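You operate a simulated robot arm through the tools that you are given. There is no shell and no other tool. Be economical: measure what you need, move in short steps, check, and stop when the job is done.

The job below is to be done with a simulated robot arm. You get a single attempt, and the scene is never put back.

## Task
Tip the tub on the deck into tray 3, steam it to about 80 C and brush the beads clean.
Fine: use the brush in tray 3; steam shut again; tub and brush back. Set down upright: brush.

The check looks at the end state, three seconds after you hand in, the way a careful person would. Anything else that was tipped, shoved, dropped, spilled or broken makes it a failure.

## Robot
A 7-joint arm with a two-finger parallel gripper, fixed in place. Base frame: the origin is at the foot of the arm, x ahead of it, y to its left, z up. Units: m, degrees, N and s.
Its first joint turns from -149.0 to 149.0 degrees. Payload 3.43 kg.
The TCP is the grasp point between the finger pads, 0.03 m short of the fingertips. In the tool frame z runs along the fingers and y along their closing line. The gripper opens to 0.094 m. The fingers are 0.028 m wide and 0.01 m thick; the gripper's body (0.05 by 0.096 m) begins 0.055 m behind the TCP.
Orientation is told as [roll, pitch, yaw] about the base's x, y, z axes, in that order, counted from this pose: with the fingers straight down and closing along the base's y, the tool's x points along the base's -x, its y along +y and its z along -z.

## Interface
- The arm moves only by the tool step_arm. Its argument "increments" is a list of rows, each a list of 6 numbers: the shift along the base's x, y, z in units of 300 mm (1.0 is 300 mm), then the turn, a rotation vector about the base's x, y, z in units of 120 degrees (1.0 is 120 degrees). In form: [[tx, ty, tz, rx, ry, rz], ...]. A call has 1 to 10 rows; each row is the pose to reach, as a shift and turn from the pose commanded when the call began. "gripper" is the closure, from 0 (fully open) to 1 (shut), set as the call begins (left out, the last holds). A call with a number of a shift or a turn outside -1 to 1 is refused whole. Rows are played at 5 a second. More than 0.05 m and 8.6 degrees between two rows, or a gripper value outside its range, and nothing of the call is played. Where a pose cannot be reached the arm comes as near as it can. A force on the tool above 40 N (or 10 N above the force at the start of the call, whichever is more), or a blocked arm, ends the call early, and 0.2 s more pass. Each finger travels about 0.045 m/s and halts on what it meets, pressing with about 25 N; the grip force reading is that of the motor and also rises with nothing between the fingers. The clock runs only during rows and for 0.2 s after the last one: add rows that repeat a pose to give the fingers time. The reply holds the time, the measured pose of the TCP, the force on the tool along the base axes, the opening and the grip force, in the units named above and with some noise, with the torque about the TCP (base axes, N m) and any sound that the robot's microphone picked up, and new pictures: "show" is both (left out), scene, wrist or none.
- Cameras (640 x 400 px; columns grow to the right, rows downward): "scene" is fixed at [0.0509, -0.6502, 1.4471]; the picture's right is [0.88, -0.47, 0.00], its down [-0.16, -0.30, -0.94] and it looks along [0.44, 0.83, -0.34] (base axes); focal length 342 px, centre (320, 200). "wrist" rides on the gripper at [0.076, 0.014, -0.103] in the tool frame; the picture's right is [-0.18, 0.98, 0.00], its down [-0.75, -0.14, -0.64] and it looks along [-0.63, -0.12, 0.77] (tool axes); focal length 243 px, centre (320, 200). There is no depth. A picture from a camera that has moved, and an enlarged one, comes with that camera's place and axes in the base frame and with its lens.
- zoom(camera, box): a new picture of the part [left, top, right, bottom] of that camera's present view, enlarged. The clock stands still meanwhile.
- close_job(): hands the job in; it is judged then, once.

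Go step by step. Nothing tells you positions but the pictures and the camera data: compare them with the known pose of the tool, close in by small moves and look again before you grip or let go. The budget is 120 turns and 200 pictures, counting those below and the enlarged ones. Unless the task says otherwise, let go and move clear before handing in, and close with one line.

The tools are called after "Call:" as a command line: name --pt "numbers of a row" for each row, then --argument value for the rest, lists and objects as JSON in quotes. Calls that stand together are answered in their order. step_arm: Moves the arm, as the interface text tells. Its arguments: {"type":"object","properties":{"increments":{"type":"array","items":{"type":"array","items":{"type":"number"}}},"gripper":{"type":"number"},"show":{"type":"string","enum":["both","scene","wrist","none"]}},"required":["increments"]} The other tools are called the same way: zoom (camera, box) takes an enlarged picture of a part of a camera's view; close_job () hands the job in.

At the start:

```text
time_s: 0.0
tcp_pos: [0.4327, 0.8889, 1.2578]
orientation: [0.2, -0.2, 0.0]
wrist_force: [0.4, 0.3, 0.4]
moment: [-0.02, -0.03, -0.02]
opening: 0.094
finger_force: 0.0
```

scene: 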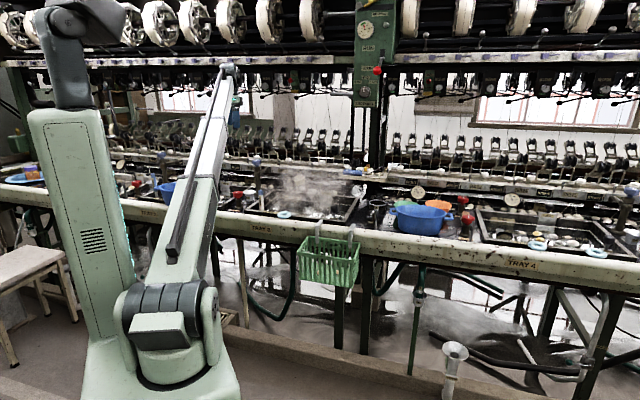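
wrist: 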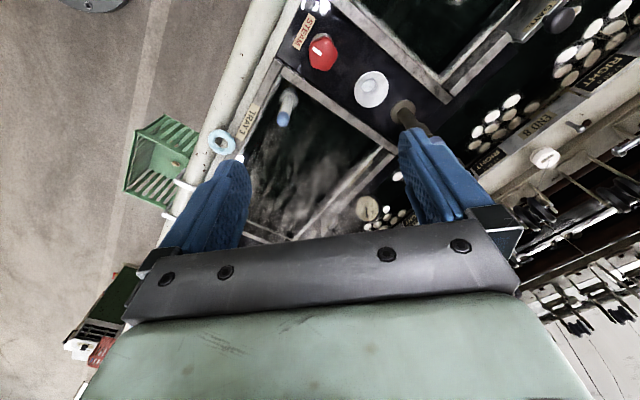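

I see a silk-reeling bench with several trays; tray 3 is under the gripper, and there is a blue tub to its right. I'll enlarge the key areas first.

Call:
zoom --camera "scene" --box '[220, 150, 380, 250]'

Call:
zoom --camera "scene" --box '[350, 160, 510, 260]'

Call:
zoom --camera "wrist" --box '[200, 0, 520, 240]'

Call:
zoom --camera "scene" --box '[110, 140, 270, 240]'

```text
4.00 times, centred on (300, 200) of scene
camera zoom: at [0.0509, -0.6502, 1.4471], right [0.88, -0.47, 0.0], down [-0.16, -0.3, -0.94], along [0.44, 0.83, -0.34], focal length 1367 px, centre (400, 200)
```

zoom: 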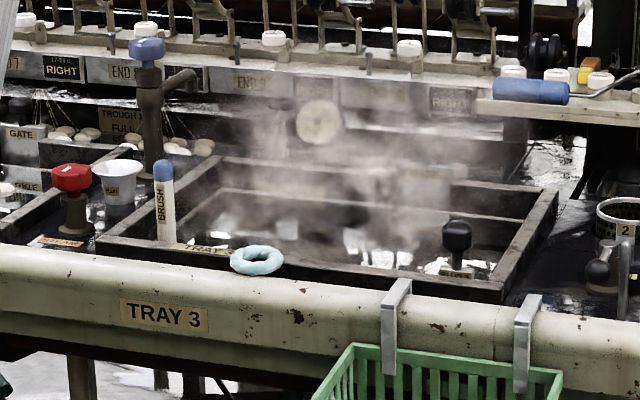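

```text
4.00 times, centred on (430, 210) of scene
camera zoom: at [0.0509, -0.6502, 1.4471], right [0.88, -0.47, 0.0], down [-0.16, -0.3, -0.94], along [0.44, 0.83, -0.34], focal length 1367 px, centre (-120, 160)
```

zoom: 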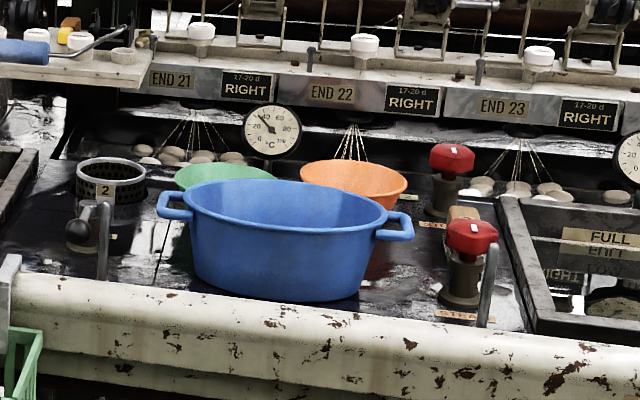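

```text
1.67 times, centred on (360, 120) of wrist
camera zoom: at [0.3573, 0.9011, 1.3607], right [0.18, 0.98, 0.0], down [0.75, -0.14, 0.64], along [0.63, -0.12, -0.77], focal length 404 px, centre (253, 333)
```

zoom: 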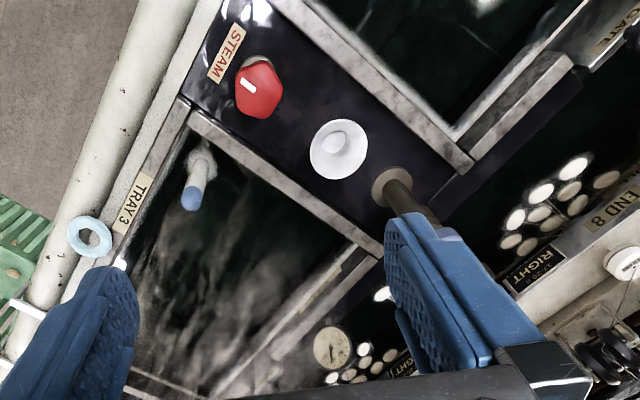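

```text
4.00 times, centred on (190, 190) of scene
camera zoom: at [0.0509, -0.6502, 1.4471], right [0.88, -0.47, 0.0], down [-0.16, -0.3, -0.94], along [0.44, 0.83, -0.34], focal length 1367 px, centre (840, 240)
```

zoom: 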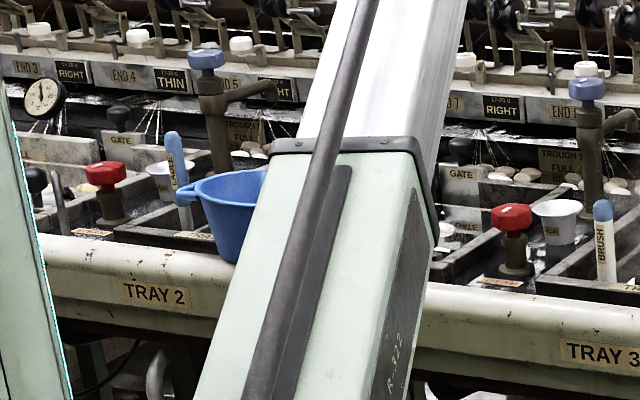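

I need to identify the tub's contents and the tray fittings more precisely, so I'll zoom harder.

Call:
zoom --camera "scene" --box '[225, 175, 305, 225]'

Call:
zoom --camera "scene" --box '[285, 165, 365, 225]'

Call:
zoom --camera "scene" --box '[385, 180, 475, 240]'

Call:
zoom --camera "scene" --box '[0, 140, 130, 230]'

Call:
zoom --camera "scene" --box '[460, 170, 640, 280]'

```text
8.00 times, centred on (265, 200) of scene
camera zoom: at [0.0509, -0.6502, 1.4471], right [0.88, -0.47, 0.0], down [-0.16, -0.3, -0.94], along [0.44, 0.83, -0.34], focal length 2735 px, centre (760, 200)
```

zoom: 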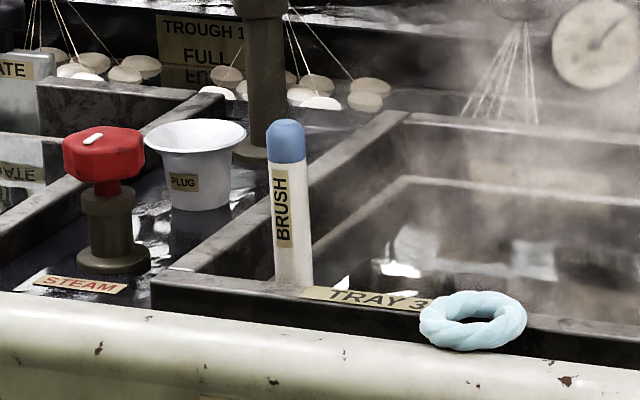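

```text
6.67 times, centred on (325, 195) of scene
camera zoom: at [0.0509, -0.6502, 1.4471], right [0.88, -0.47, 0.0], down [-0.16, -0.3, -0.94], along [0.44, 0.83, -0.34], focal length 2279 px, centre (287, 233)
```

zoom: 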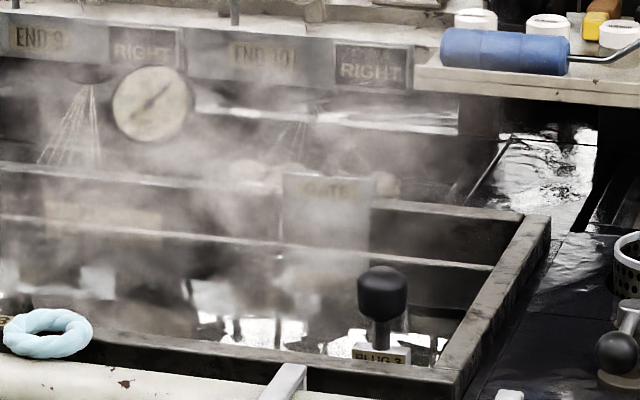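

```text
6.67 times, centred on (430, 210) of scene
camera zoom: at [0.0509, -0.6502, 1.4471], right [0.88, -0.47, 0.0], down [-0.16, -0.3, -0.94], along [0.44, 0.83, -0.34], focal length 2279 px, centre (-413, 133)
```

zoom: 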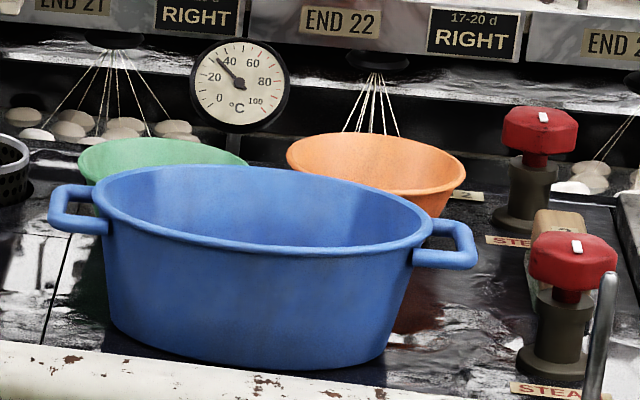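

```text
4.44 times, centred on (65, 185) of scene
camera zoom: at [0.0509, -0.6502, 1.4471], right [0.88, -0.47, 0.0], down [-0.16, -0.3, -0.94], along [0.44, 0.83, -0.34], focal length 1519 px, centre (1453, 267)
```

zoom: 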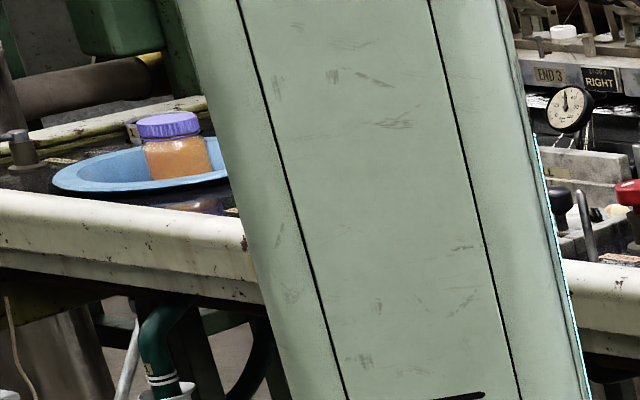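

```text
3.56 times, centred on (550, 225) of scene
camera zoom: at [0.0509, -0.6502, 1.4471], right [0.88, -0.47, 0.0], down [-0.16, -0.3, -0.94], along [0.44, 0.83, -0.34], focal length 1216 px, centre (-498, 111)
```

zoom: 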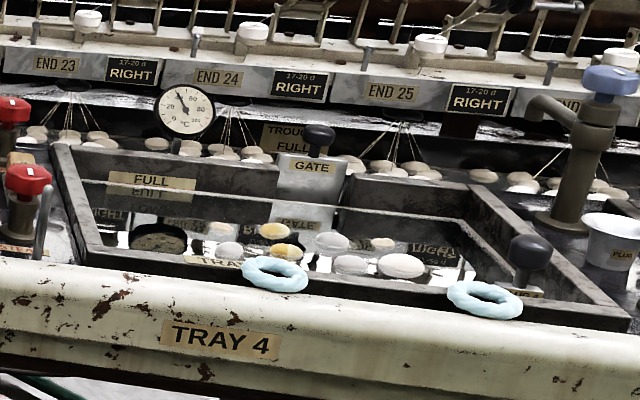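

The bench runs obliquely, with its outward direction about 41° from x. I put the deck at z≈0.85, tray 3's steam knob near (0.42, 0.89) and the tub near (0.99, 0.25). I'll move the wrist camera toward the tub to look inside, staying high.

Call:
step_arm --pt "0.045 -0.078 0 0 0 0.017" --pt "0.09 -0.156 0 0 0 0.034" --pt "0.134 -0.234 0 0 0 0.051" --pt "0.178 -0.312 0 0 0 0.068" --pt "0.222 -0.39 0 0 0 0.085" --pt "0.267 -0.468 0 0 0 0.102" --pt "0.311 -0.546 0 0 0 0.119" --pt "0.356 -0.624 0 0 0 0.136" --pt "0.4 -0.702 0 0 0 0.153" --pt "0.445 -0.78 0 0 0 0.17" --show "wrist"

Call:
step_arm --pt "0.045 -0.078 0 0 0 0.017" --pt "0.09 -0.156 0 0 0 0.034" --pt "0.134 -0.234 0 0 0 0.051" --pt "0.178 -0.312 0 0 0 0.068" --pt "0.222 -0.39 0 0 0 0.085" --pt "0.267 -0.468 0 0 0 0.102" --pt "0.311 -0.546 0 0 0 0.119" --pt "0.356 -0.624 0 0 0 0.136" --pt "0.4 -0.702 0 0 0 0.153" --pt "0.445 -0.78 0 0 0 0.17"

```text
time_s: 2.2
tcp_pos: [0.5745, 0.6632, 1.2375]
orientation: [1.3, -2.0, 20.5]
wrist_force: [0.0, 0.9, -0.5]
moment: [-0.04, 0.02, -0.05]
opening: 0.0939
finger_force: 0.1
out of reach, approached as far as the arm can: row 3, 4, 5, 6, 7, 8, 9, 10
camera wrist: at [0.497, 0.6457, 1.3374], right [-0.17, 0.98, 0.03], down [0.74, 0.11, 0.66], along [0.65, 0.14, -0.75], focal length 243 px, centre (320, 200)
```

wrist: 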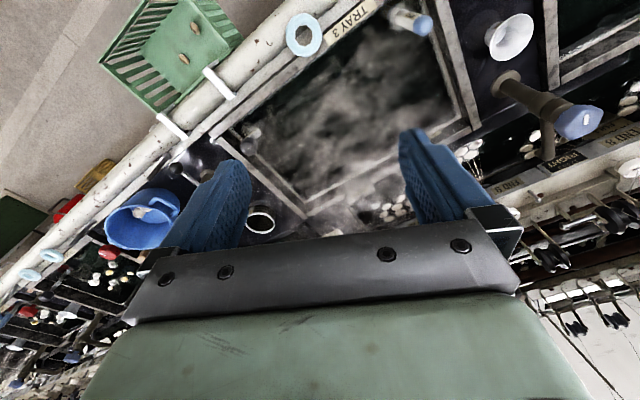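

```text
time_s: 3.5
tcp_pos: [0.6531, 0.5505, 1.2122]
orientation: [0.6, -2.2, 30.4]
wrist_force: [0.8, 0.9, -0.4]
moment: [0.04, 0.05, 0.04]
opening: 0.094
finger_force: 0.0
out of reach, approached as far as the arm can: row 1, 2, 3, 4, 5, 6
stopped in row 6: the force on the tool passed its limit at 51 N (the readings are from after the stop); the commanded pose is now the measured one
camera wrist: at [0.5766, 0.5214, 1.3117], right [-0.34, 0.94, 0.02], down [0.7, 0.24, 0.67], along [0.62, 0.24, -0.74], focal length 243 px, centre (320, 200)
```

scene: 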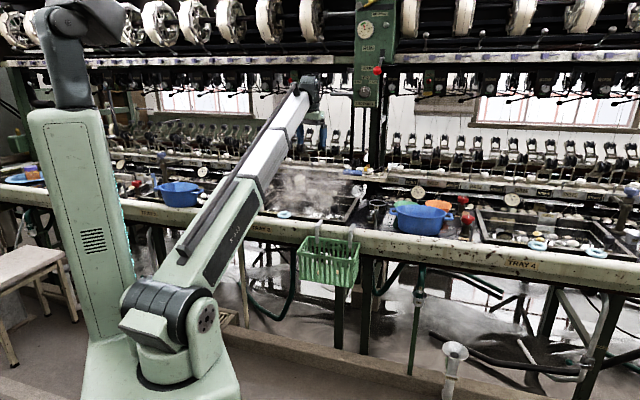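
wrist: 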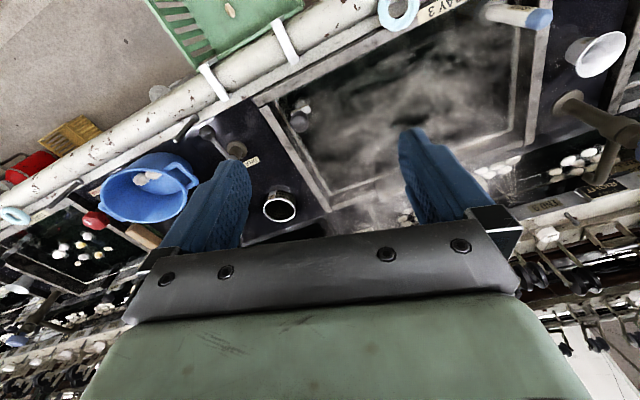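

The arm touched something overhead, probably the green post or rail by the gripper. A second blue tub is now visible near tray 2. I'll look closely at both before moving.

Call:
zoom --camera "scene" --box '[260, 60, 400, 160]'

Call:
zoom --camera "scene" --box '[110, 150, 230, 225]'

Call:
zoom --camera "wrist" --box '[60, 60, 320, 240]'

```text
4.00 times, centred on (330, 110) of scene
camera zoom: at [0.0509, -0.6502, 1.4471], right [0.88, -0.47, 0.0], down [-0.16, -0.3, -0.94], along [0.44, 0.83, -0.34], focal length 1367 px, centre (280, 560)
```

zoom: 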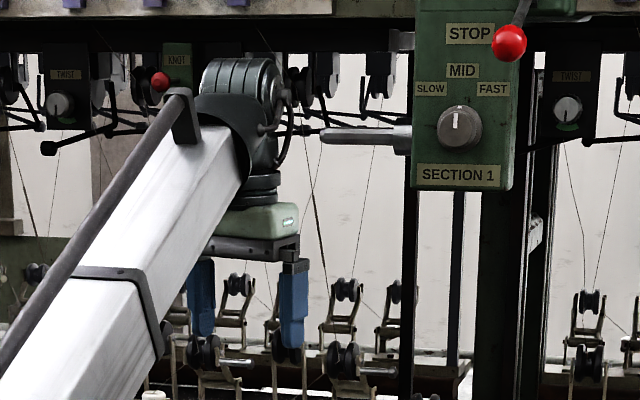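

```text
5.33 times, centred on (170, 188) of scene
camera zoom: at [0.0509, -0.6502, 1.4471], right [0.88, -0.47, 0.0], down [-0.16, -0.3, -0.94], along [0.44, 0.83, -0.34], focal length 1823 px, centre (1120, 267)
```

zoom: 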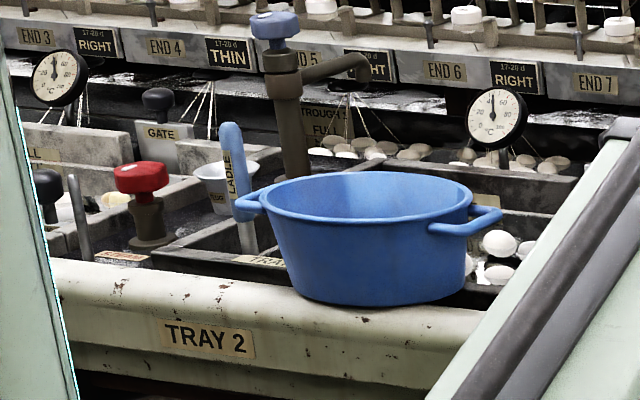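

```text
2.22 times, centred on (190, 150) of wrist
camera zoom: at [0.5766, 0.5214, 1.3117], right [-0.34, 0.94, 0.02], down [0.7, 0.24, 0.67], along [0.62, 0.24, -0.74], focal length 539 px, centre (609, 311)
```

zoom: 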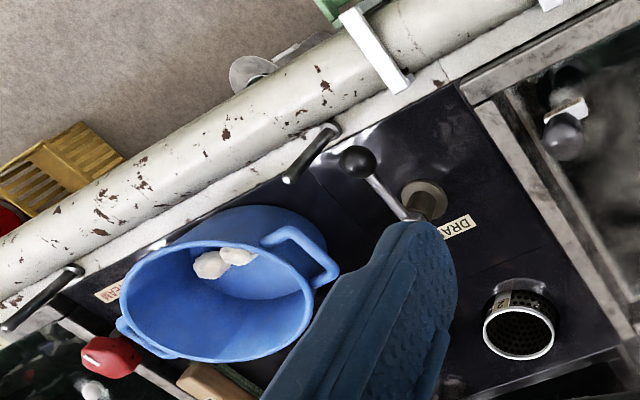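

The deck tub holds a few white cocoons or "beads"; the other tub stands on the rail by tray 2, so it isn't mine. Next I'll read the small labels on the steam valves, and check the tray 3 gauge.

Call:
zoom --camera "scene" --box '[445, 190, 485, 250]'

Call:
zoom --camera "scene" --box '[225, 195, 265, 225]'

Call:
zoom --camera "scene" --box '[355, 195, 400, 245]'

Call:
zoom --camera "scene" --box '[285, 165, 325, 190]'

```text
6.67 times, centred on (465, 220) of scene
camera zoom: at [0.0509, -0.6502, 1.4471], right [0.88, -0.47, 0.0], down [-0.16, -0.3, -0.94], along [0.44, 0.83, -0.34], focal length 2279 px, centre (-647, 67)
```

zoom: 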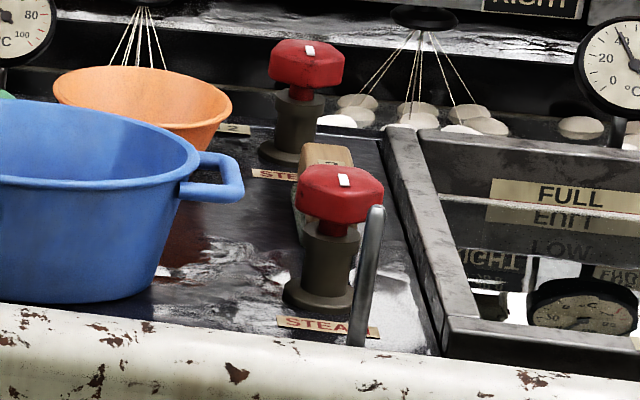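

```text
13.33 times, centred on (245, 210) of scene
camera zoom: at [0.0509, -0.6502, 1.4471], right [0.88, -0.47, 0.0], down [-0.16, -0.3, -0.94], along [0.44, 0.83, -0.34], focal length 4558 px, centre (1320, 67)
```

zoom: 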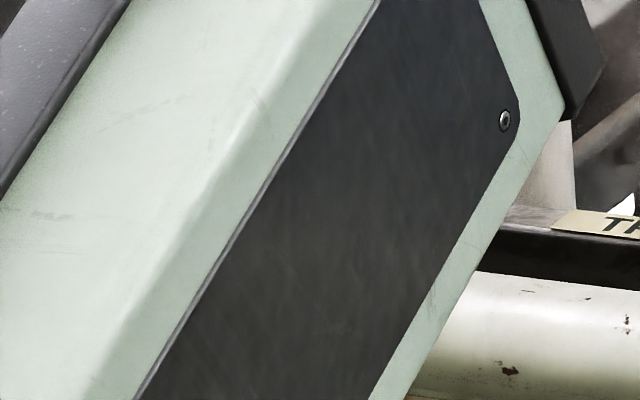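

```text
8.00 times, centred on (378, 220) of scene
camera zoom: at [0.0509, -0.6502, 1.4471], right [0.88, -0.47, 0.0], down [-0.16, -0.3, -0.94], along [0.44, 0.83, -0.34], focal length 2735 px, centre (-140, 40)
```

zoom: 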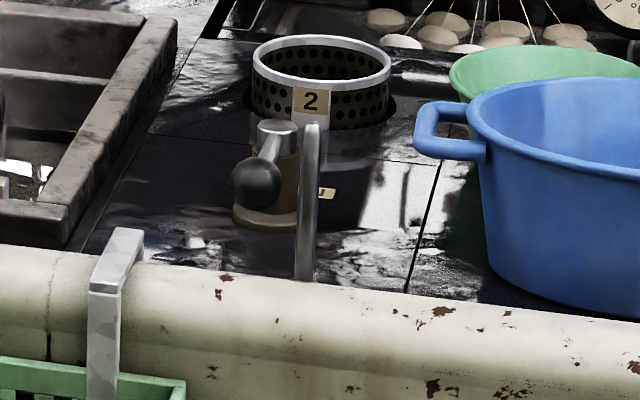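

```text
16.00 times, centred on (305, 178) of scene
camera zoom: at [0.0509, -0.6502, 1.4471], right [0.88, -0.47, 0.0], down [-0.16, -0.3, -0.94], along [0.44, 0.83, -0.34], focal length 5470 px, centre (560, 560)
```

zoom: 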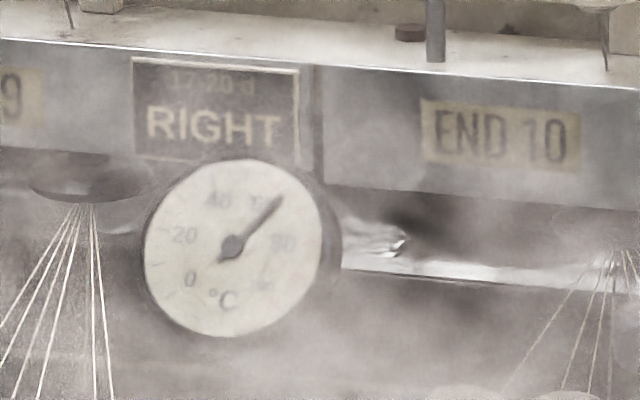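

The deck tub contains the cocoons, and tray 3 already reads about 65 °C. I'll back off inwards and lower, then go round to a better vantage in front of the tub.

Call:
step_arm --pt "-0.059 -0.056 -0.07 -0.0137 0.0132 0" --pt "-0.118 -0.112 -0.14 -0.0137 0.0132 0" --pt "-0.177 -0.168 -0.207 -0.0137 0.0132 0" --pt "-0.11 -0.275 -0.225 -0.0137 0.0132 0.01" --pt "-0.043 -0.38 -0.245 -0.0137 0.0132 0.02" --pt "0.024 -0.485 -0.265 -0.0137 0.0132 0.03" --pt "0.091 -0.59 -0.285 -0.0137 0.0132 0.04" --pt "0.158 -0.695 -0.3 -0.0137 0.0132 0.05" --pt "0.225 -0.8 -0.317 -0.0137 0.0132 0.06" --pt "0.29 -0.9 -0.333 -0.0137 0.0132 0.07"

```text
time_s: 4.3
tcp_pos: [0.6029, 0.5061, 1.1573]
orientation: [0.2, -0.6, 30.3]
wrist_force: [6.0, 4.3, -10.3]
moment: [-0.15, -0.2, -0.15]
opening: 0.094
finger_force: 0.1
out of reach, approached as far as the arm can: row 1
stopped in row 3: the force on the tool passed its limit at 41 N (the readings are from after the stop); the commanded pose is now the measured one
camera wrist: at [0.5301, 0.4795, 1.2584], right [-0.34, 0.94, 0.0], down [0.72, 0.25, 0.65], along [0.61, 0.22, -0.76], focal length 243 px, centre (320, 200)
```

scene: 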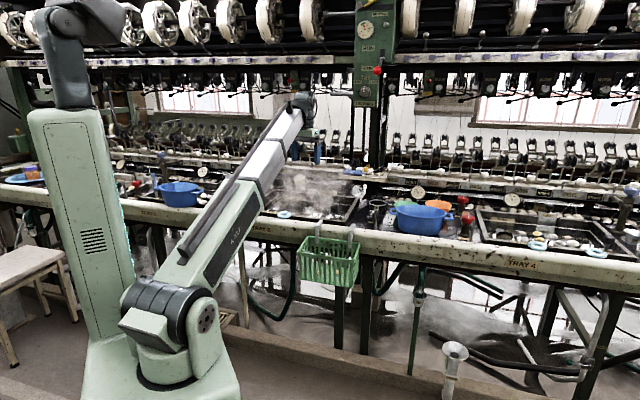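
wrist: 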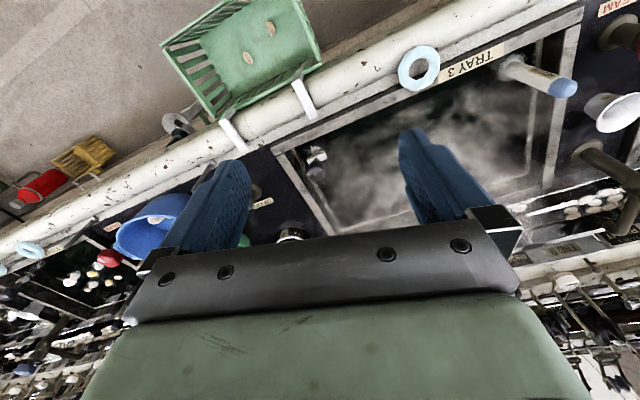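

Nothing seems to have been touched; the stops look like dynamic jerks near full stretch. I'm within reach now and will move on gently toward the tub.

Call:
step_arm --pt "0.02 -0.035 -0.006 0 0 0" --pt "0.06 -0.1 -0.02 0 0 0.004" --pt "0.11 -0.18 -0.035 0 0 0.008" --pt "0.16 -0.26 -0.05 0 0 0.012" --pt "0.21 -0.345 -0.07 0 0 0.016" --pt "0.26 -0.43 -0.09 0 0 0.02" --pt "0.31 -0.515 -0.11 0 0 0.025" --pt "0.36 -0.6 -0.13 0 0 0.03" --pt "0.41 -0.68 -0.145 0 0 0.035" --pt "0.445 -0.74 -0.157 0 0 0.04"

```text
time_s: 5.0
tcp_pos: [0.6292, 0.4673, 1.1482]
orientation: [0.1, -0.6, 30.8]
wrist_force: [-1.0, -0.4, -0.4]
moment: [0.01, -0.01, -0.01]
opening: 0.094
finger_force: 0.1
stopped in row 3: the force on the tool passed its limit at 41 N (the readings are from after the stop); the commanded pose is now the measured one
camera wrist: at [0.556, 0.4389, 1.2503], right [-0.35, 0.94, 0.0], down [0.71, 0.26, 0.65], along [0.61, 0.23, -0.76], focal length 243 px, centre (320, 200)
```

scene: 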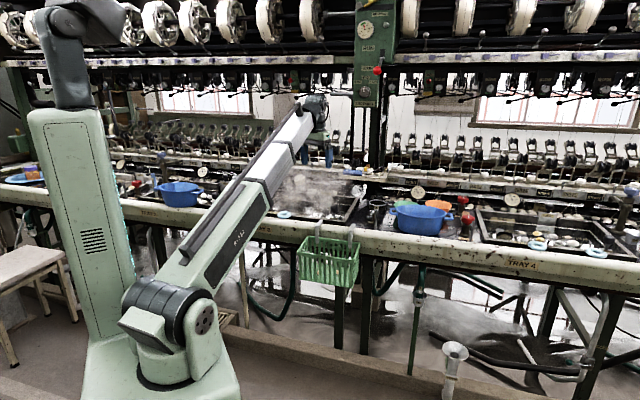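
wrist: 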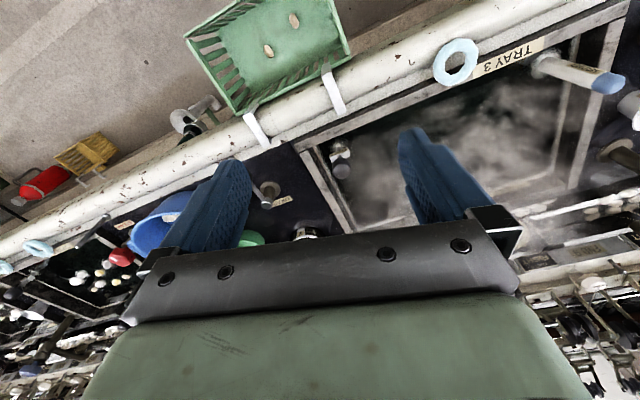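

It stopped again, so I'll check whether something near the wrist is in the way.

Call:
zoom --camera "scene" --box '[280, 75, 400, 175]'

```text
4.00 times, centred on (340, 125) of scene
camera zoom: at [0.0509, -0.6502, 1.4471], right [0.88, -0.47, 0.0], down [-0.16, -0.3, -0.94], along [0.44, 0.83, -0.34], focal length 1367 px, centre (240, 500)
```

zoom: 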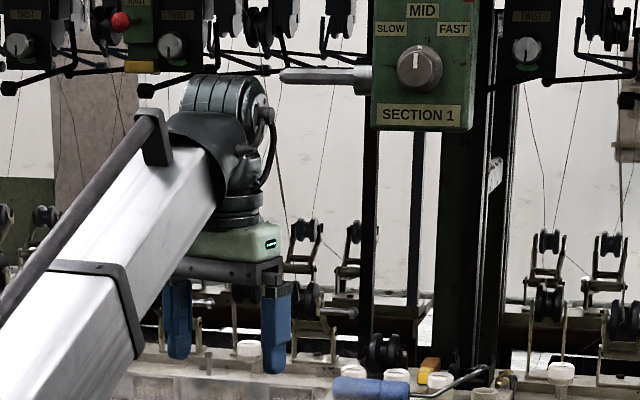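

There's no visible contact, so I'll try slower, smaller steps.

Call:
step_arm --pt "0.0 0.0 -0.01 0 0 0" --pt "0.012 -0.02 -0.02 0 0 0" --pt "0.03 -0.05 -0.04 0 0 0" --pt "0.05 -0.085 -0.06 0 0 0" --pt "0.07 -0.12 -0.08 0 0 0" --pt "0.09 -0.155 -0.1 0 0 0" --pt "0.11 -0.19 -0.11 0 0 0" --pt "0.13 -0.225 -0.12 0 0 0" --pt "0.15 -0.26 -0.13 0 0 0" --pt "0.165 -0.28 -0.13 0 0 0" --show "wrist"

```text
time_s: 7.2
tcp_pos: [0.6802, 0.3832, 1.1075]
orientation: [0.0, -0.6, 30.8]
wrist_force: [-0.3, -0.1, 0.3]
moment: [0.02, 0.0, 0.0]
opening: 0.0942
finger_force: 0.3
camera wrist: at [0.6054, 0.3545, 1.2102], right [-0.35, 0.94, 0.0], down [0.71, 0.26, 0.65], along [0.61, 0.23, -0.76], focal length 243 px, centre (320, 200)
```

wrist: 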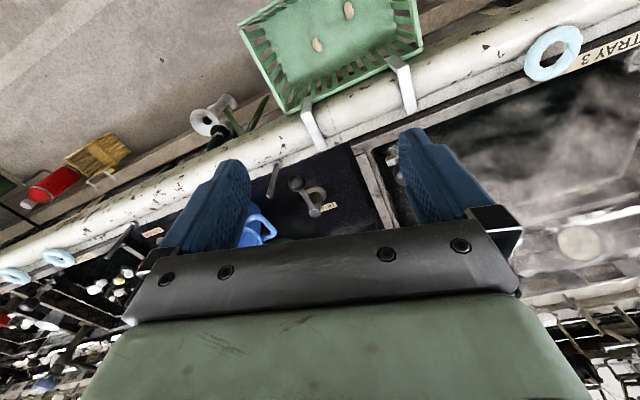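

Slower motion works, so the earlier stops were dynamic. I'll continue so the tub comes between the fingers in the wrist view.

Call:
step_arm --pt "0.004 -0.01 0.005 0 0 0" --pt "0.013 -0.036 0.015 0 0 0" --pt "0.03 -0.08 0.033 0 0 0" --pt "0.052 -0.14 0.058 0 0 0" --pt "0.074 -0.2 0.083 0 0 0" --pt "0.096 -0.26 0.108 0 0 0" --pt "0.118 -0.32 0.133 0 0 0" --pt "0.137 -0.37 0.154 0 0 0" --pt "0.148 -0.4 0.167 0 0 0" --pt "0.152 -0.41 0.171 0 0 0" --show "none"

Call:
step_arm --pt "0.004 -0.01 0.003 0 0 0" --pt "0.013 -0.036 0.01 0 0 0" --pt "0.028 -0.075 0.02 0 0 0" --pt "0.046 -0.125 0.04 0 0 0" --pt "0.064 -0.175 0.06 0 0 0" --pt "0.082 -0.22 0.08 0 0 0" --pt "0.098 -0.265 0.1 0 0 0" --pt "0.11 -0.295 0.12 0 0 0" --pt "0.114 -0.31 0.13 0 0 0" --show "both"

```text
time_s: 8.6
tcp_pos: [0.7075, 0.3088, 1.1419]
orientation: [0.1, -1.2, 30.3]
wrist_force: [6.2, -1.5, -9.4]
moment: [0.35, 0.02, 0.19]
opening: 0.0939
finger_force: 0.1
stopped in row 7: the force on the tool passed its limit at 49 N (the readings are from after the stop); the commanded pose is now the measured one
```

```text
time_s: 9.3
tcp_pos: [0.7151, 0.2956, 1.1456]
orientation: [0.0, -1.5, 30.3]
wrist_force: [5.5, -0.2, -9.7]
moment: [0.14, -0.06, 0.11]
opening: 0.0939
finger_force: 0.0
stopped in row 3: the force on the tool passed its limit at 45 N (the readings are from after the stop); the commanded pose is now the measured one
camera wrist: at [0.6398, 0.2671, 1.2458], right [-0.34, 0.94, 0.0], down [0.71, 0.25, 0.66], along [0.62, 0.23, -0.75], focal length 243 px, centre (320, 200)
```

scene: 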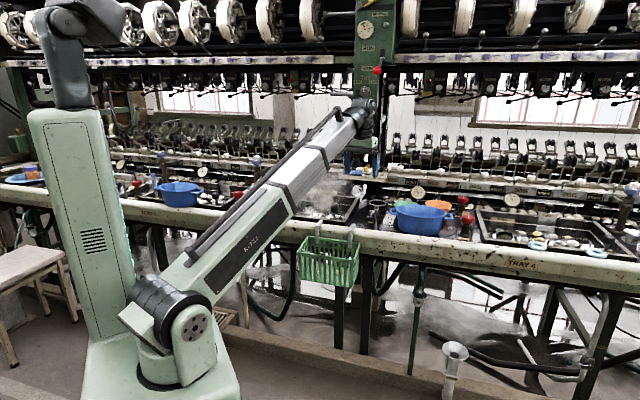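
wrist: 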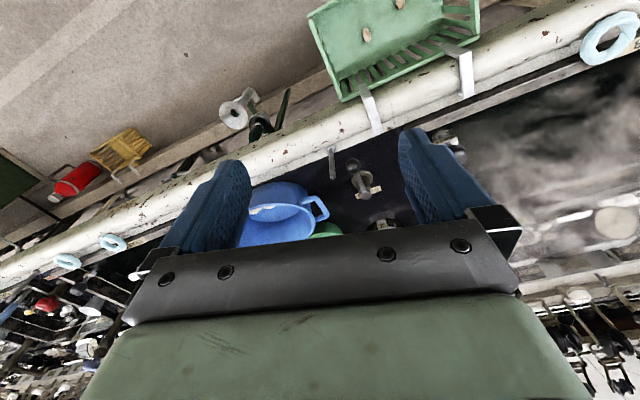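

There's a residual force now, so the wrist may really be touching the section box or its lever. Let me zoom.

Call:
zoom --camera "scene" --box '[310, 70, 430, 190]'

```text
3.33 times, centred on (370, 130) of scene
camera zoom: at [0.0509, -0.6502, 1.4471], right [0.88, -0.47, 0.0], down [-0.16, -0.3, -0.94], along [0.44, 0.83, -0.34], focal length 1140 px, centre (153, 433)
```

zoom: 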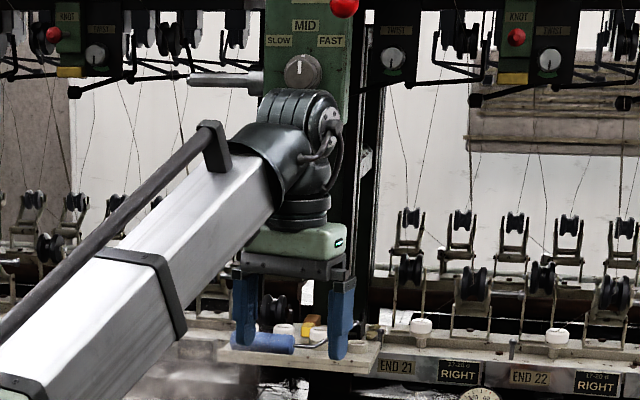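

The gripper looks free. I'll hold still for a moment to read the steady force.

Call:
step_arm --pt "0 0 0 0 0 0" --pt "0 0 0 0 0 0" --show "none"

```text
time_s: 9.9
tcp_pos: [0.7136, 0.2956, 1.1458]
orientation: [0.0, -1.4, 30.2]
wrist_force: [8.3, 1.4, -16.4]
moment: [0.11, -0.31, 0.06]
opening: 0.0937
finger_force: 0.1
```

There's a steady push down and outwards. That fits the hand being folded against the forearm, since this height has a minimum radius. I'll lower and go outwards over the tub, where I'll also see better.

Call:
step_arm --pt "0.01 0 -0.03 0 0.0 0" --pt "0.03 0 -0.07 0 0.0 0" --pt "0.07 -0.005 -0.12 0 0 0" --pt "0.12 -0.01 -0.15 0 0 0" --pt "0.18 -0.02 -0.18 0 0 0" --pt "0.25 -0.03 -0.2 0 0 0" --pt "0.32 -0.04 -0.2 0 0 0" --pt "0.39 -0.05 -0.2 0 0 0" --pt "0.44 -0.053 -0.2 0 0 0" --pt "0.46 -0.053 -0.2 0 0 0"

```text
time_s: 12.1
tcp_pos: [0.852, 0.2781, 1.0847]
orientation: [0.0, -1.4, 30.3]
wrist_force: [1.2, 0.3, 0.9]
moment: [0.03, 0.01, 0.02]
opening: 0.0939
finger_force: 0.2
camera wrist: at [0.7773, 0.2502, 1.1857], right [-0.34, 0.94, 0.01], down [0.71, 0.25, 0.66], along [0.62, 0.23, -0.75], focal length 243 px, centre (320, 200)
```

scene: 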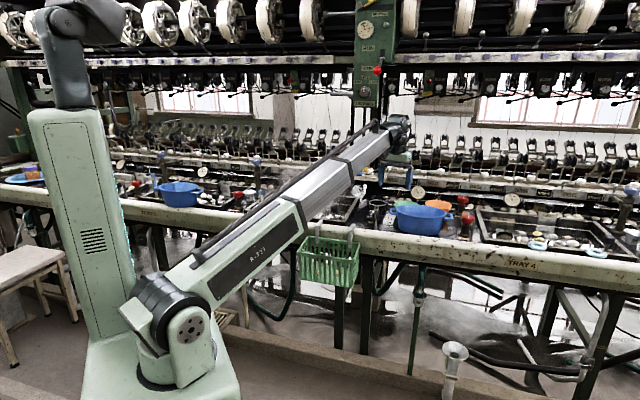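
wrist: 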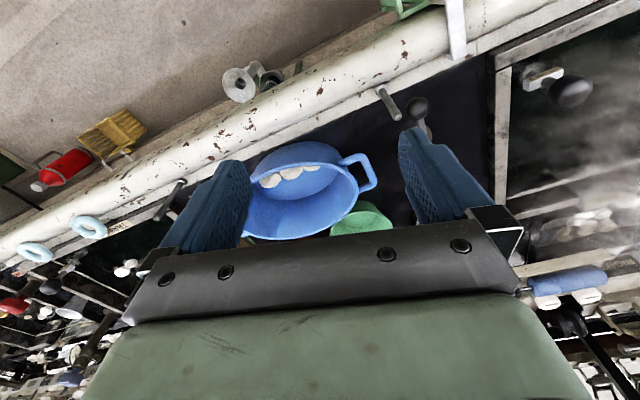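

Call:
zoom --camera "wrist" --box '[220, 120, 420, 245]'

Call:
zoom --camera "scene" --box '[380, 165, 480, 245]'

```text
3.20 times, centred on (320, 182) of wrist
camera zoom: at [0.7773, 0.2502, 1.1857], right [-0.34, 0.94, 0.01], down [0.71, 0.25, 0.66], along [0.62, 0.23, -0.75], focal length 776 px, centre (320, 256)
```

zoom: 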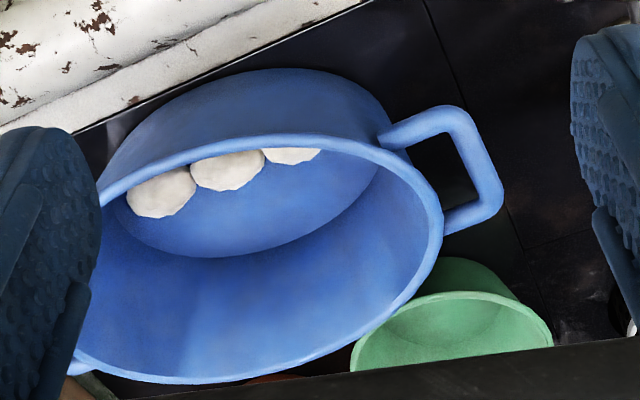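

```text
5.00 times, centred on (430, 205) of scene
camera zoom: at [0.0509, -0.6502, 1.4471], right [0.88, -0.47, 0.0], down [-0.16, -0.3, -0.94], along [0.44, 0.83, -0.34], focal length 1709 px, centre (-230, 175)
```

zoom: 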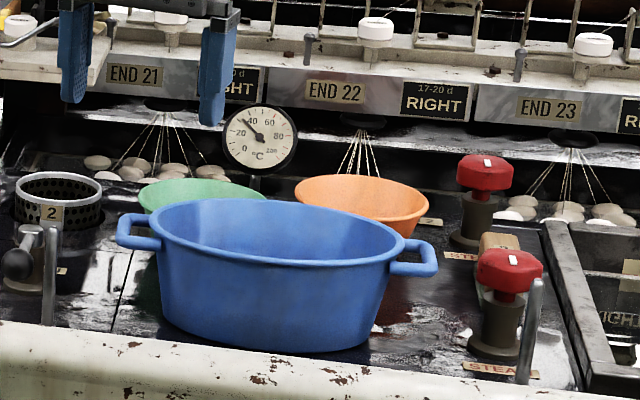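

Working figures: the bench is at about 45° with u=(.707,-.707) along it and n=(.707,.707) outward. The tub's centre is about s=.51, n=.95, and tray 3 spans s −.26…+.21, n .88…1.19. I'll turn the gripper so it closes across the tub's front wall, pausing above it.

Call:
step_arm --pt "0.01 0 0 0 0 -0.025" --pt "0.03 0 0 0 0 -0.075" --pt "0.06 0 0 0 0 -0.142" --pt "0.09 0 0 0 0 -0.208" --pt "0.12 0 0 0 0 -0.279" --pt "0.15 0 0 0 0 -0.35" --pt "0.18 0 0 0 0 -0.421" --pt "0.21 0 0 0 0 -0.492" --pt "0.23 0 0 0 0 -0.558" --pt "0.24 0 0 0 0 -0.61"

```text
time_s: 14.3
tcp_pos: [0.9247, 0.2787, 1.0844]
orientation: [0.0, -1.4, -43.1]
wrist_force: [0.3, 0.1, -0.2]
moment: [0.0, -0.05, -0.01]
opening: 0.0939
finger_force: 0.0
camera wrist: at [0.8772, 0.342, 1.1851], right [0.81, 0.59, 0.0], down [0.44, -0.61, 0.66], along [0.39, -0.53, -0.75], focal length 243 px, centre (320, 200)
```

scene: 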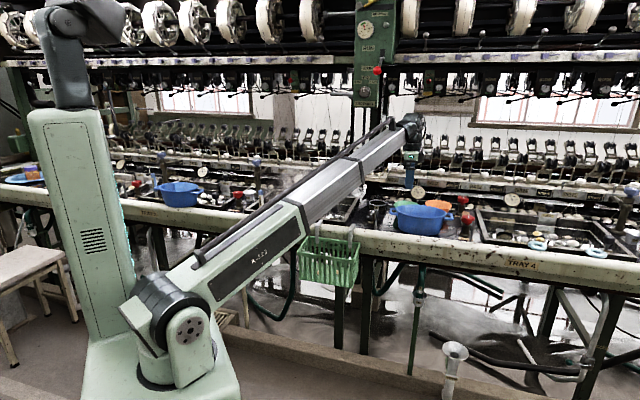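
wrist: 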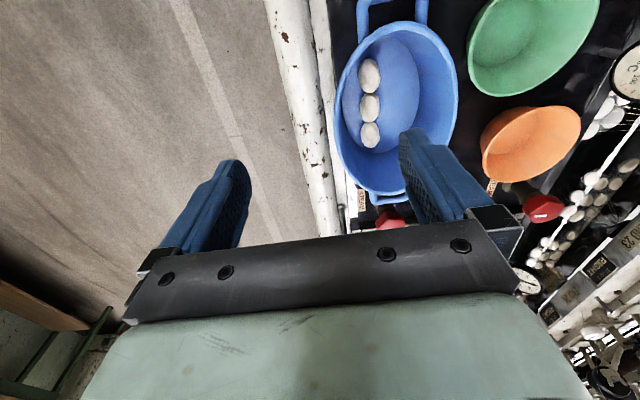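

Good view: three white cocoons lie on the tub floor. The front rim is near s≈.48, n≈.867, z≈.90. I'll narrow the fingers, tilt 15° outward to match the wall and come down to just above the rim.

Call:
step_arm --gripper 0.35 --pt "0.005 -0.001 -0.015 0.006 -0.005 -0.001" --pt "0.015 -0.002 -0.04 0.018 -0.015 -0.003" --pt "0.03 -0.005 -0.085 0.03 -0.025 -0.005" --pt "0.045 -0.007 -0.13 0.045 -0.038 -0.008" --pt "0.06 -0.01 -0.18 0.06 -0.05 -0.01" --pt "0.075 -0.012 -0.23 0.075 -0.062 -0.013" --pt "0.085 -0.015 -0.28 0.086 -0.072 -0.015" --pt "0.09 -0.017 -0.325 0.093 -0.078 -0.016" --pt "0.092 -0.017 -0.355 0.096 -0.08 -0.016" --pt "0.092 -0.017 -0.365 0.096 -0.08 -0.016"

```text
time_s: 16.5
tcp_pos: [0.9508, 0.2757, 0.9751]
orientation: [15.0, -0.4, -45.2]
wrist_force: [0.0, 1.0, -0.6]
moment: [0.0, 0.0, 0.01]
opening: 0.0612
finger_force: 0.0
camera wrist: at [0.8892, 0.3196, 1.0777], right [0.8, 0.54, 0.26], down [0.32, -0.75, 0.59], along [0.51, -0.39, -0.77], focal length 243 px, centre (320, 200)
```

scene: 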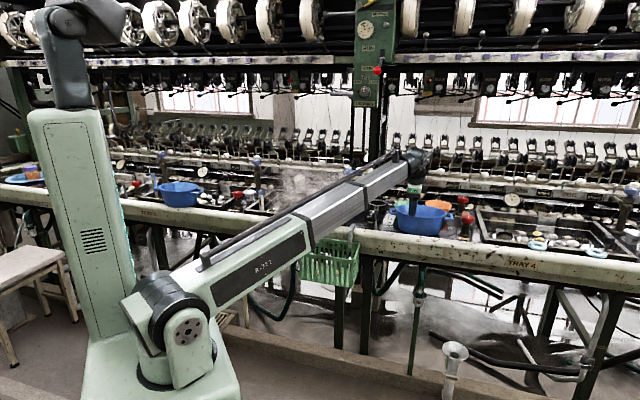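
wrist: 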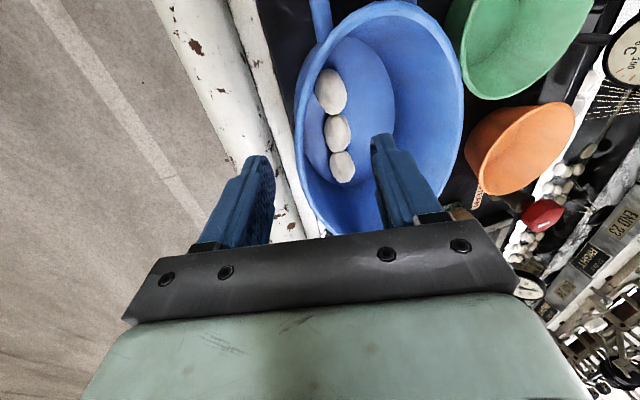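

The rim lies almost straight below the TCP. I'll go down 50 mm and check that the fingers straddle it.

Call:
step_arm --pt "0 0 -0.01 0 0 0" --pt "0.002 0.001 -0.035 0 0 0" --pt "0.004 0.003 -0.07 0 0 0" --pt "0.006 0.004 -0.105 0 0 0" --pt "0.006 0.004 -0.14 0 0 0" --pt "0.006 0.004 -0.16 0 0 0" --pt "0.006 0.004 -0.167 0 0 0" --show "none"

Call:
zoom --camera "wrist" --box '[200, 40, 460, 260]'

Call:
zoom --camera "scene" --box '[380, 165, 480, 245]'

```text
time_s: 18.1
tcp_pos: [0.9522, 0.2753, 0.9249]
orientation: [15.1, -0.3, -45.1]
wrist_force: [0.4, -0.8, -0.8]
moment: [-0.04, -0.02, 0.0]
opening: 0.0611
finger_force: 0.1
```

```text
1.82 times, centred on (330, 150) of wrist
camera zoom: at [0.8899, 0.3194, 1.0279], right [0.8, 0.54, 0.26], down [0.32, -0.75, 0.59], along [0.51, -0.39, -0.77], focal length 441 px, centre (302, 291)
```

zoom: 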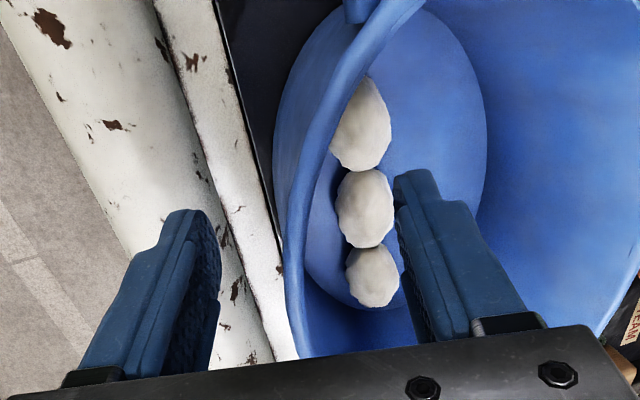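

```text
5.00 times, centred on (430, 205) of scene
camera zoom: at [0.0509, -0.6502, 1.4471], right [0.88, -0.47, 0.0], down [-0.16, -0.3, -0.94], along [0.44, 0.83, -0.34], focal length 1709 px, centre (-230, 175)
```

zoom: 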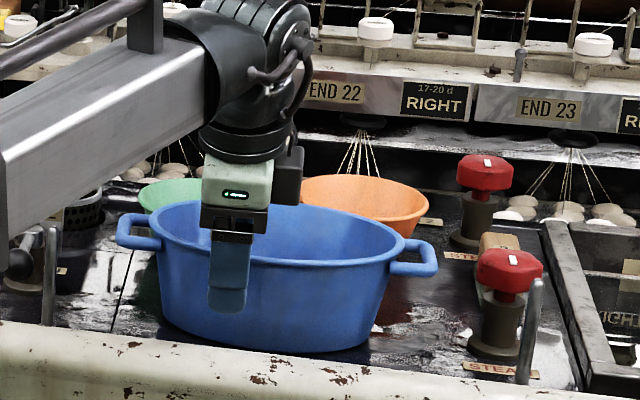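

The rim passes between the fingers. I'll lower 20 mm more, watching the force, then check before closing.

Call:
step_arm --pt "-0.003 -0.003 -0.01 0 0 0" --pt "-0.007 -0.007 -0.03 0 0 0" --pt "-0.008 -0.008 -0.05 0 0 0" --pt "-0.008 -0.008 -0.063 0 0 0" --pt "-0.008 -0.008 -0.067 0 0 0" --show "none"

Call:
zoom --camera "wrist" --box '[200, 40, 460, 260]'

Call:
zoom --camera "scene" --box '[395, 185, 455, 245]'

```text
time_s: 19.3
tcp_pos: [0.9519, 0.2729, 0.9034]
orientation: [15.1, -0.3, -45.1]
wrist_force: [-0.5, -0.1, -0.5]
moment: [0.02, -0.02, 0.02]
opening: 0.061
finger_force: 0.1
```

```text
1.82 times, centred on (330, 150) of wrist
camera zoom: at [0.888, 0.3177, 1.0068], right [0.8, 0.54, 0.26], down [0.32, -0.75, 0.59], along [0.51, -0.39, -0.77], focal length 441 px, centre (302, 291)
```

zoom: 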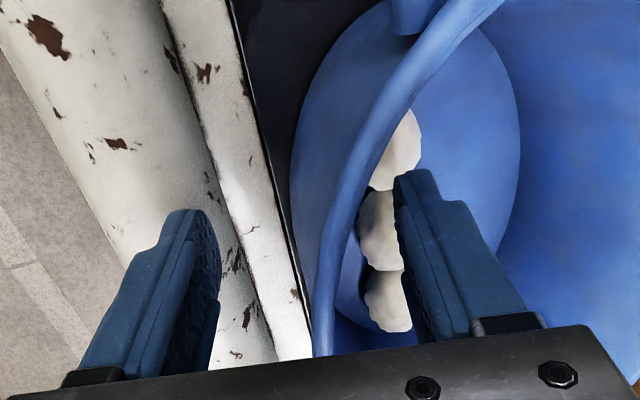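

```text
6.67 times, centred on (425, 215) of scene
camera zoom: at [0.0509, -0.6502, 1.4471], right [0.88, -0.47, 0.0], down [-0.16, -0.3, -0.94], along [0.44, 0.83, -0.34], focal length 2279 px, centre (-380, 100)
```

zoom: 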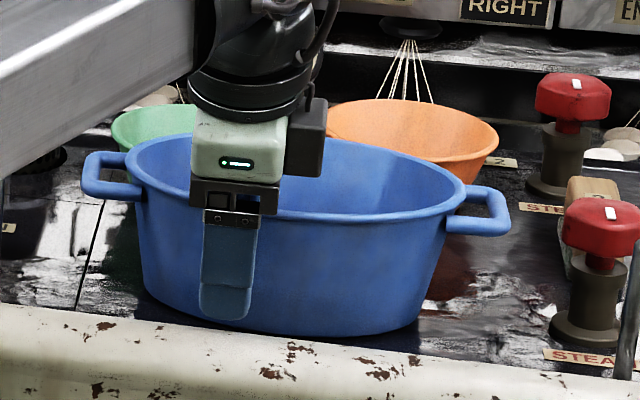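

The fingers straddle the wall nicely. I'll centre by 5 mm and close.

Call:
step_arm --pt "0.006 0.006 0 0 0 0" --pt "0.012 0.012 0 0 0 0" --pt "0.012 0.012 0 0 0 0" --show "none"

Call:
step_arm --gripper 1.0 --pt "0 0 0 0 0 0" --pt "0 0 0 0 0 0" --pt "0 0 0 0 0 0" --pt "0 0 0 0 0 0" --pt "0 0 0 0 0 0" --pt "0 0 0 0 0 0" --pt "0 0 0 0 0 0"

```text
time_s: 20.1
tcp_pos: [0.9532, 0.277, 0.9049]
orientation: [15.0, -0.3, -45.1]
wrist_force: [-0.4, 0.2, 1.4]
moment: [-0.02, -0.02, -0.01]
opening: 0.0611
finger_force: 0.0
```

```text
time_s: 21.7
tcp_pos: [0.9553, 0.277, 0.9061]
orientation: [15.0, -0.2, -45.1]
wrist_force: [0.5, -0.2, -0.3]
moment: [-0.05, 0.12, -0.02]
opening: 0.0068
finger_force: 25.1
camera wrist: at [0.8918, 0.3209, 1.0078], right [0.8, 0.54, 0.26], down [0.32, -0.75, 0.59], along [0.51, -0.39, -0.77], focal length 243 px, centre (320, 200)
```

scene: 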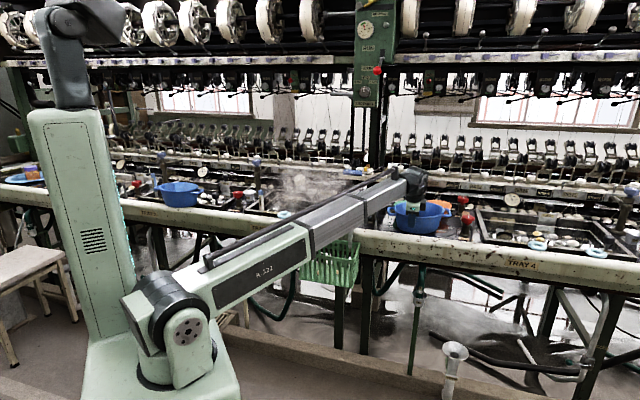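
wrist: 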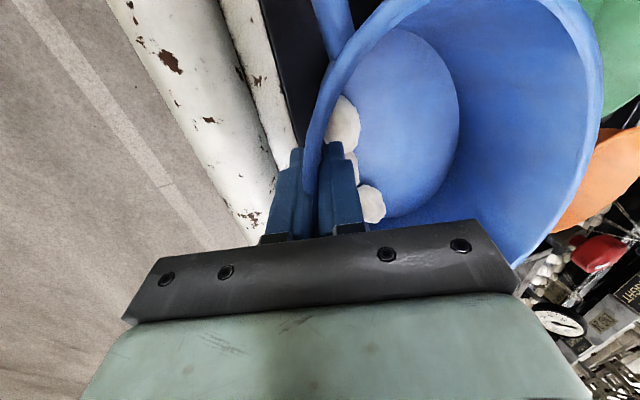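

Gripped, wall 6.8 mm thick, with the grasp pose at (.955,.277,.906). I'll lift slowly and watch the load.

Call:
step_arm --pt "0 0 0.01 0 0 0" --pt "0 0 0.03 0 0 0" --pt "0 0 0.06 0 0 0" --pt "0 0 0.1 0 0 0" --pt "0 0 0.15 0 0 0" --pt "0 0 0.2 0 0 0" --pt "0 0 0.25 0 0 0" --pt "0 0 0.3 0 0 0" --pt "0 0 0.33 0 0 0" --pt "0 0 0.34 0 0 0"

```text
time_s: 23.9
tcp_pos: [0.9551, 0.2772, 1.0069]
orientation: [15.0, -0.3, -45.0]
wrist_force: [0.1, 1.2, -2.8]
moment: [-0.09, 0.08, -0.01]
opening: 0.0071
finger_force: 24.8
camera wrist: at [0.8918, 0.3215, 1.1097], right [0.8, 0.54, 0.26], down [0.32, -0.75, 0.59], along [0.51, -0.39, -0.77], focal length 243 px, centre (320, 200)
```

scene: 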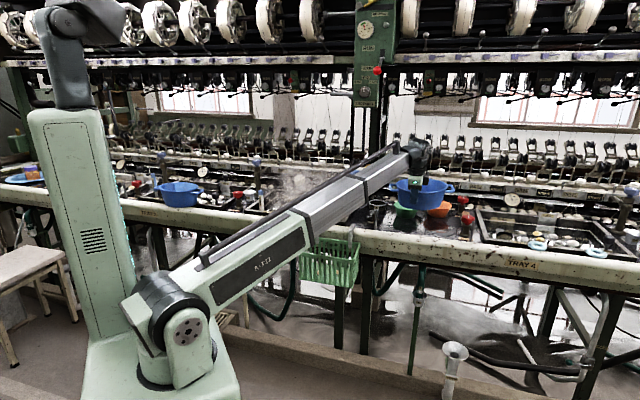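
wrist: 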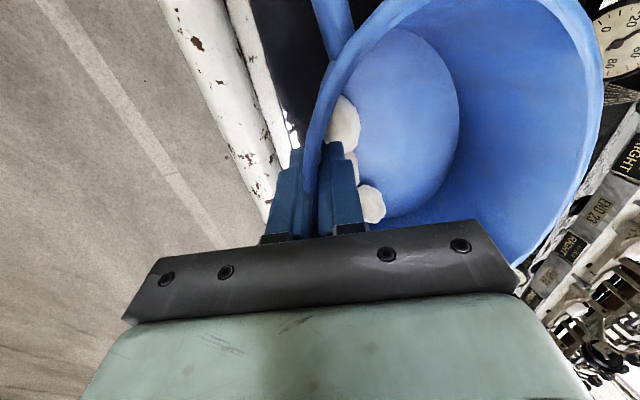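

Held firmly and light (~0.25 kg). I'll carry it left along the bench to above tray 3, rising a little.

Call:
step_arm --pt "-0.015 0.015 0.02 0 0 0" --pt "-0.05 0.05 0.05 0 0 0" --pt "-0.11 0.11 0.08 0 0 0" --pt "-0.18 0.18 0.11 0 0 0" --pt "-0.255 0.255 0.13 0 0 0" --pt "-0.33 0.33 0.14 0 0 0" --pt "-0.4 0.4 0.15 0 0 0" --pt "-0.46 0.46 0.15 0 0 0" --pt "-0.5 0.5 0.15 0 0 0" --pt "-0.515 0.515 0.15 0 0 0" --show "none"

Call:
step_arm --pt "-0.015 0.015 0 0 0 0" --pt "-0.055 0.055 0 0 0 0" --pt "-0.12 0.12 0 0 0 0" --pt "-0.2 0.2 0 0 0 0" --pt "-0.28 0.28 0 0 0 0" --pt "-0.36 0.36 0 0 0 0" --pt "-0.44 0.44 0 0 0 0" --pt "-0.51 0.51 0 0 0 0" --pt "-0.56 0.56 0 0 0 0" --pt "-0.58 0.58 0 0 0 0"

```text
time_s: 26.1
tcp_pos: [0.8002, 0.4333, 1.052]
orientation: [15.0, -0.2, -45.1]
wrist_force: [-0.1, 0.4, -1.1]
moment: [-0.08, 0.14, 0.01]
opening: 0.0073
finger_force: 25.5
```

```text
time_s: 28.3
tcp_pos: [0.6268, 0.607, 1.0516]
orientation: [15.0, -0.2, -45.1]
wrist_force: [-0.1, 0.7, -2.0]
moment: [-0.03, 0.08, -0.02]
opening: 0.0069
finger_force: 25.0
camera wrist: at [0.564, 0.6505, 1.1548], right [0.8, 0.54, 0.26], down [0.32, -0.75, 0.59], along [0.51, -0.39, -0.77], focal length 243 px, centre (320, 200)
```

scene: 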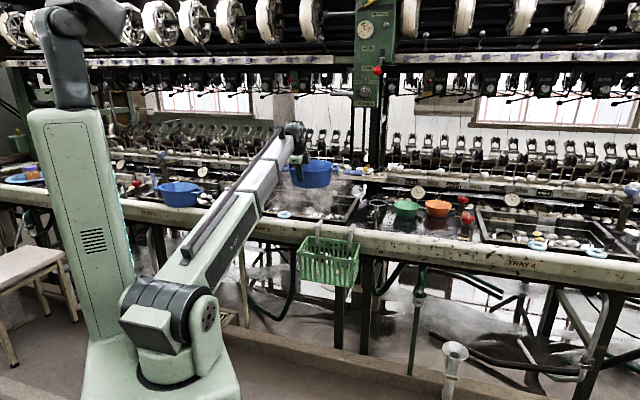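
wrist: 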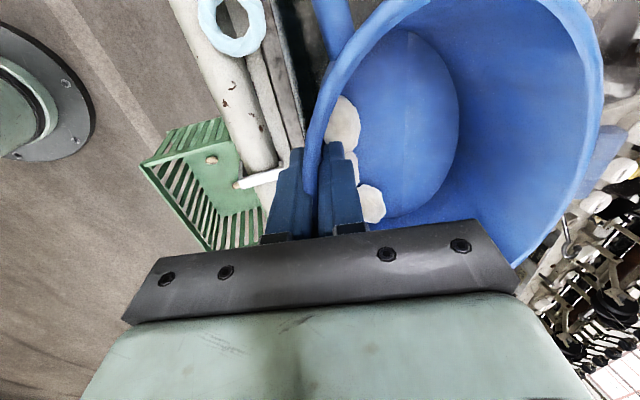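

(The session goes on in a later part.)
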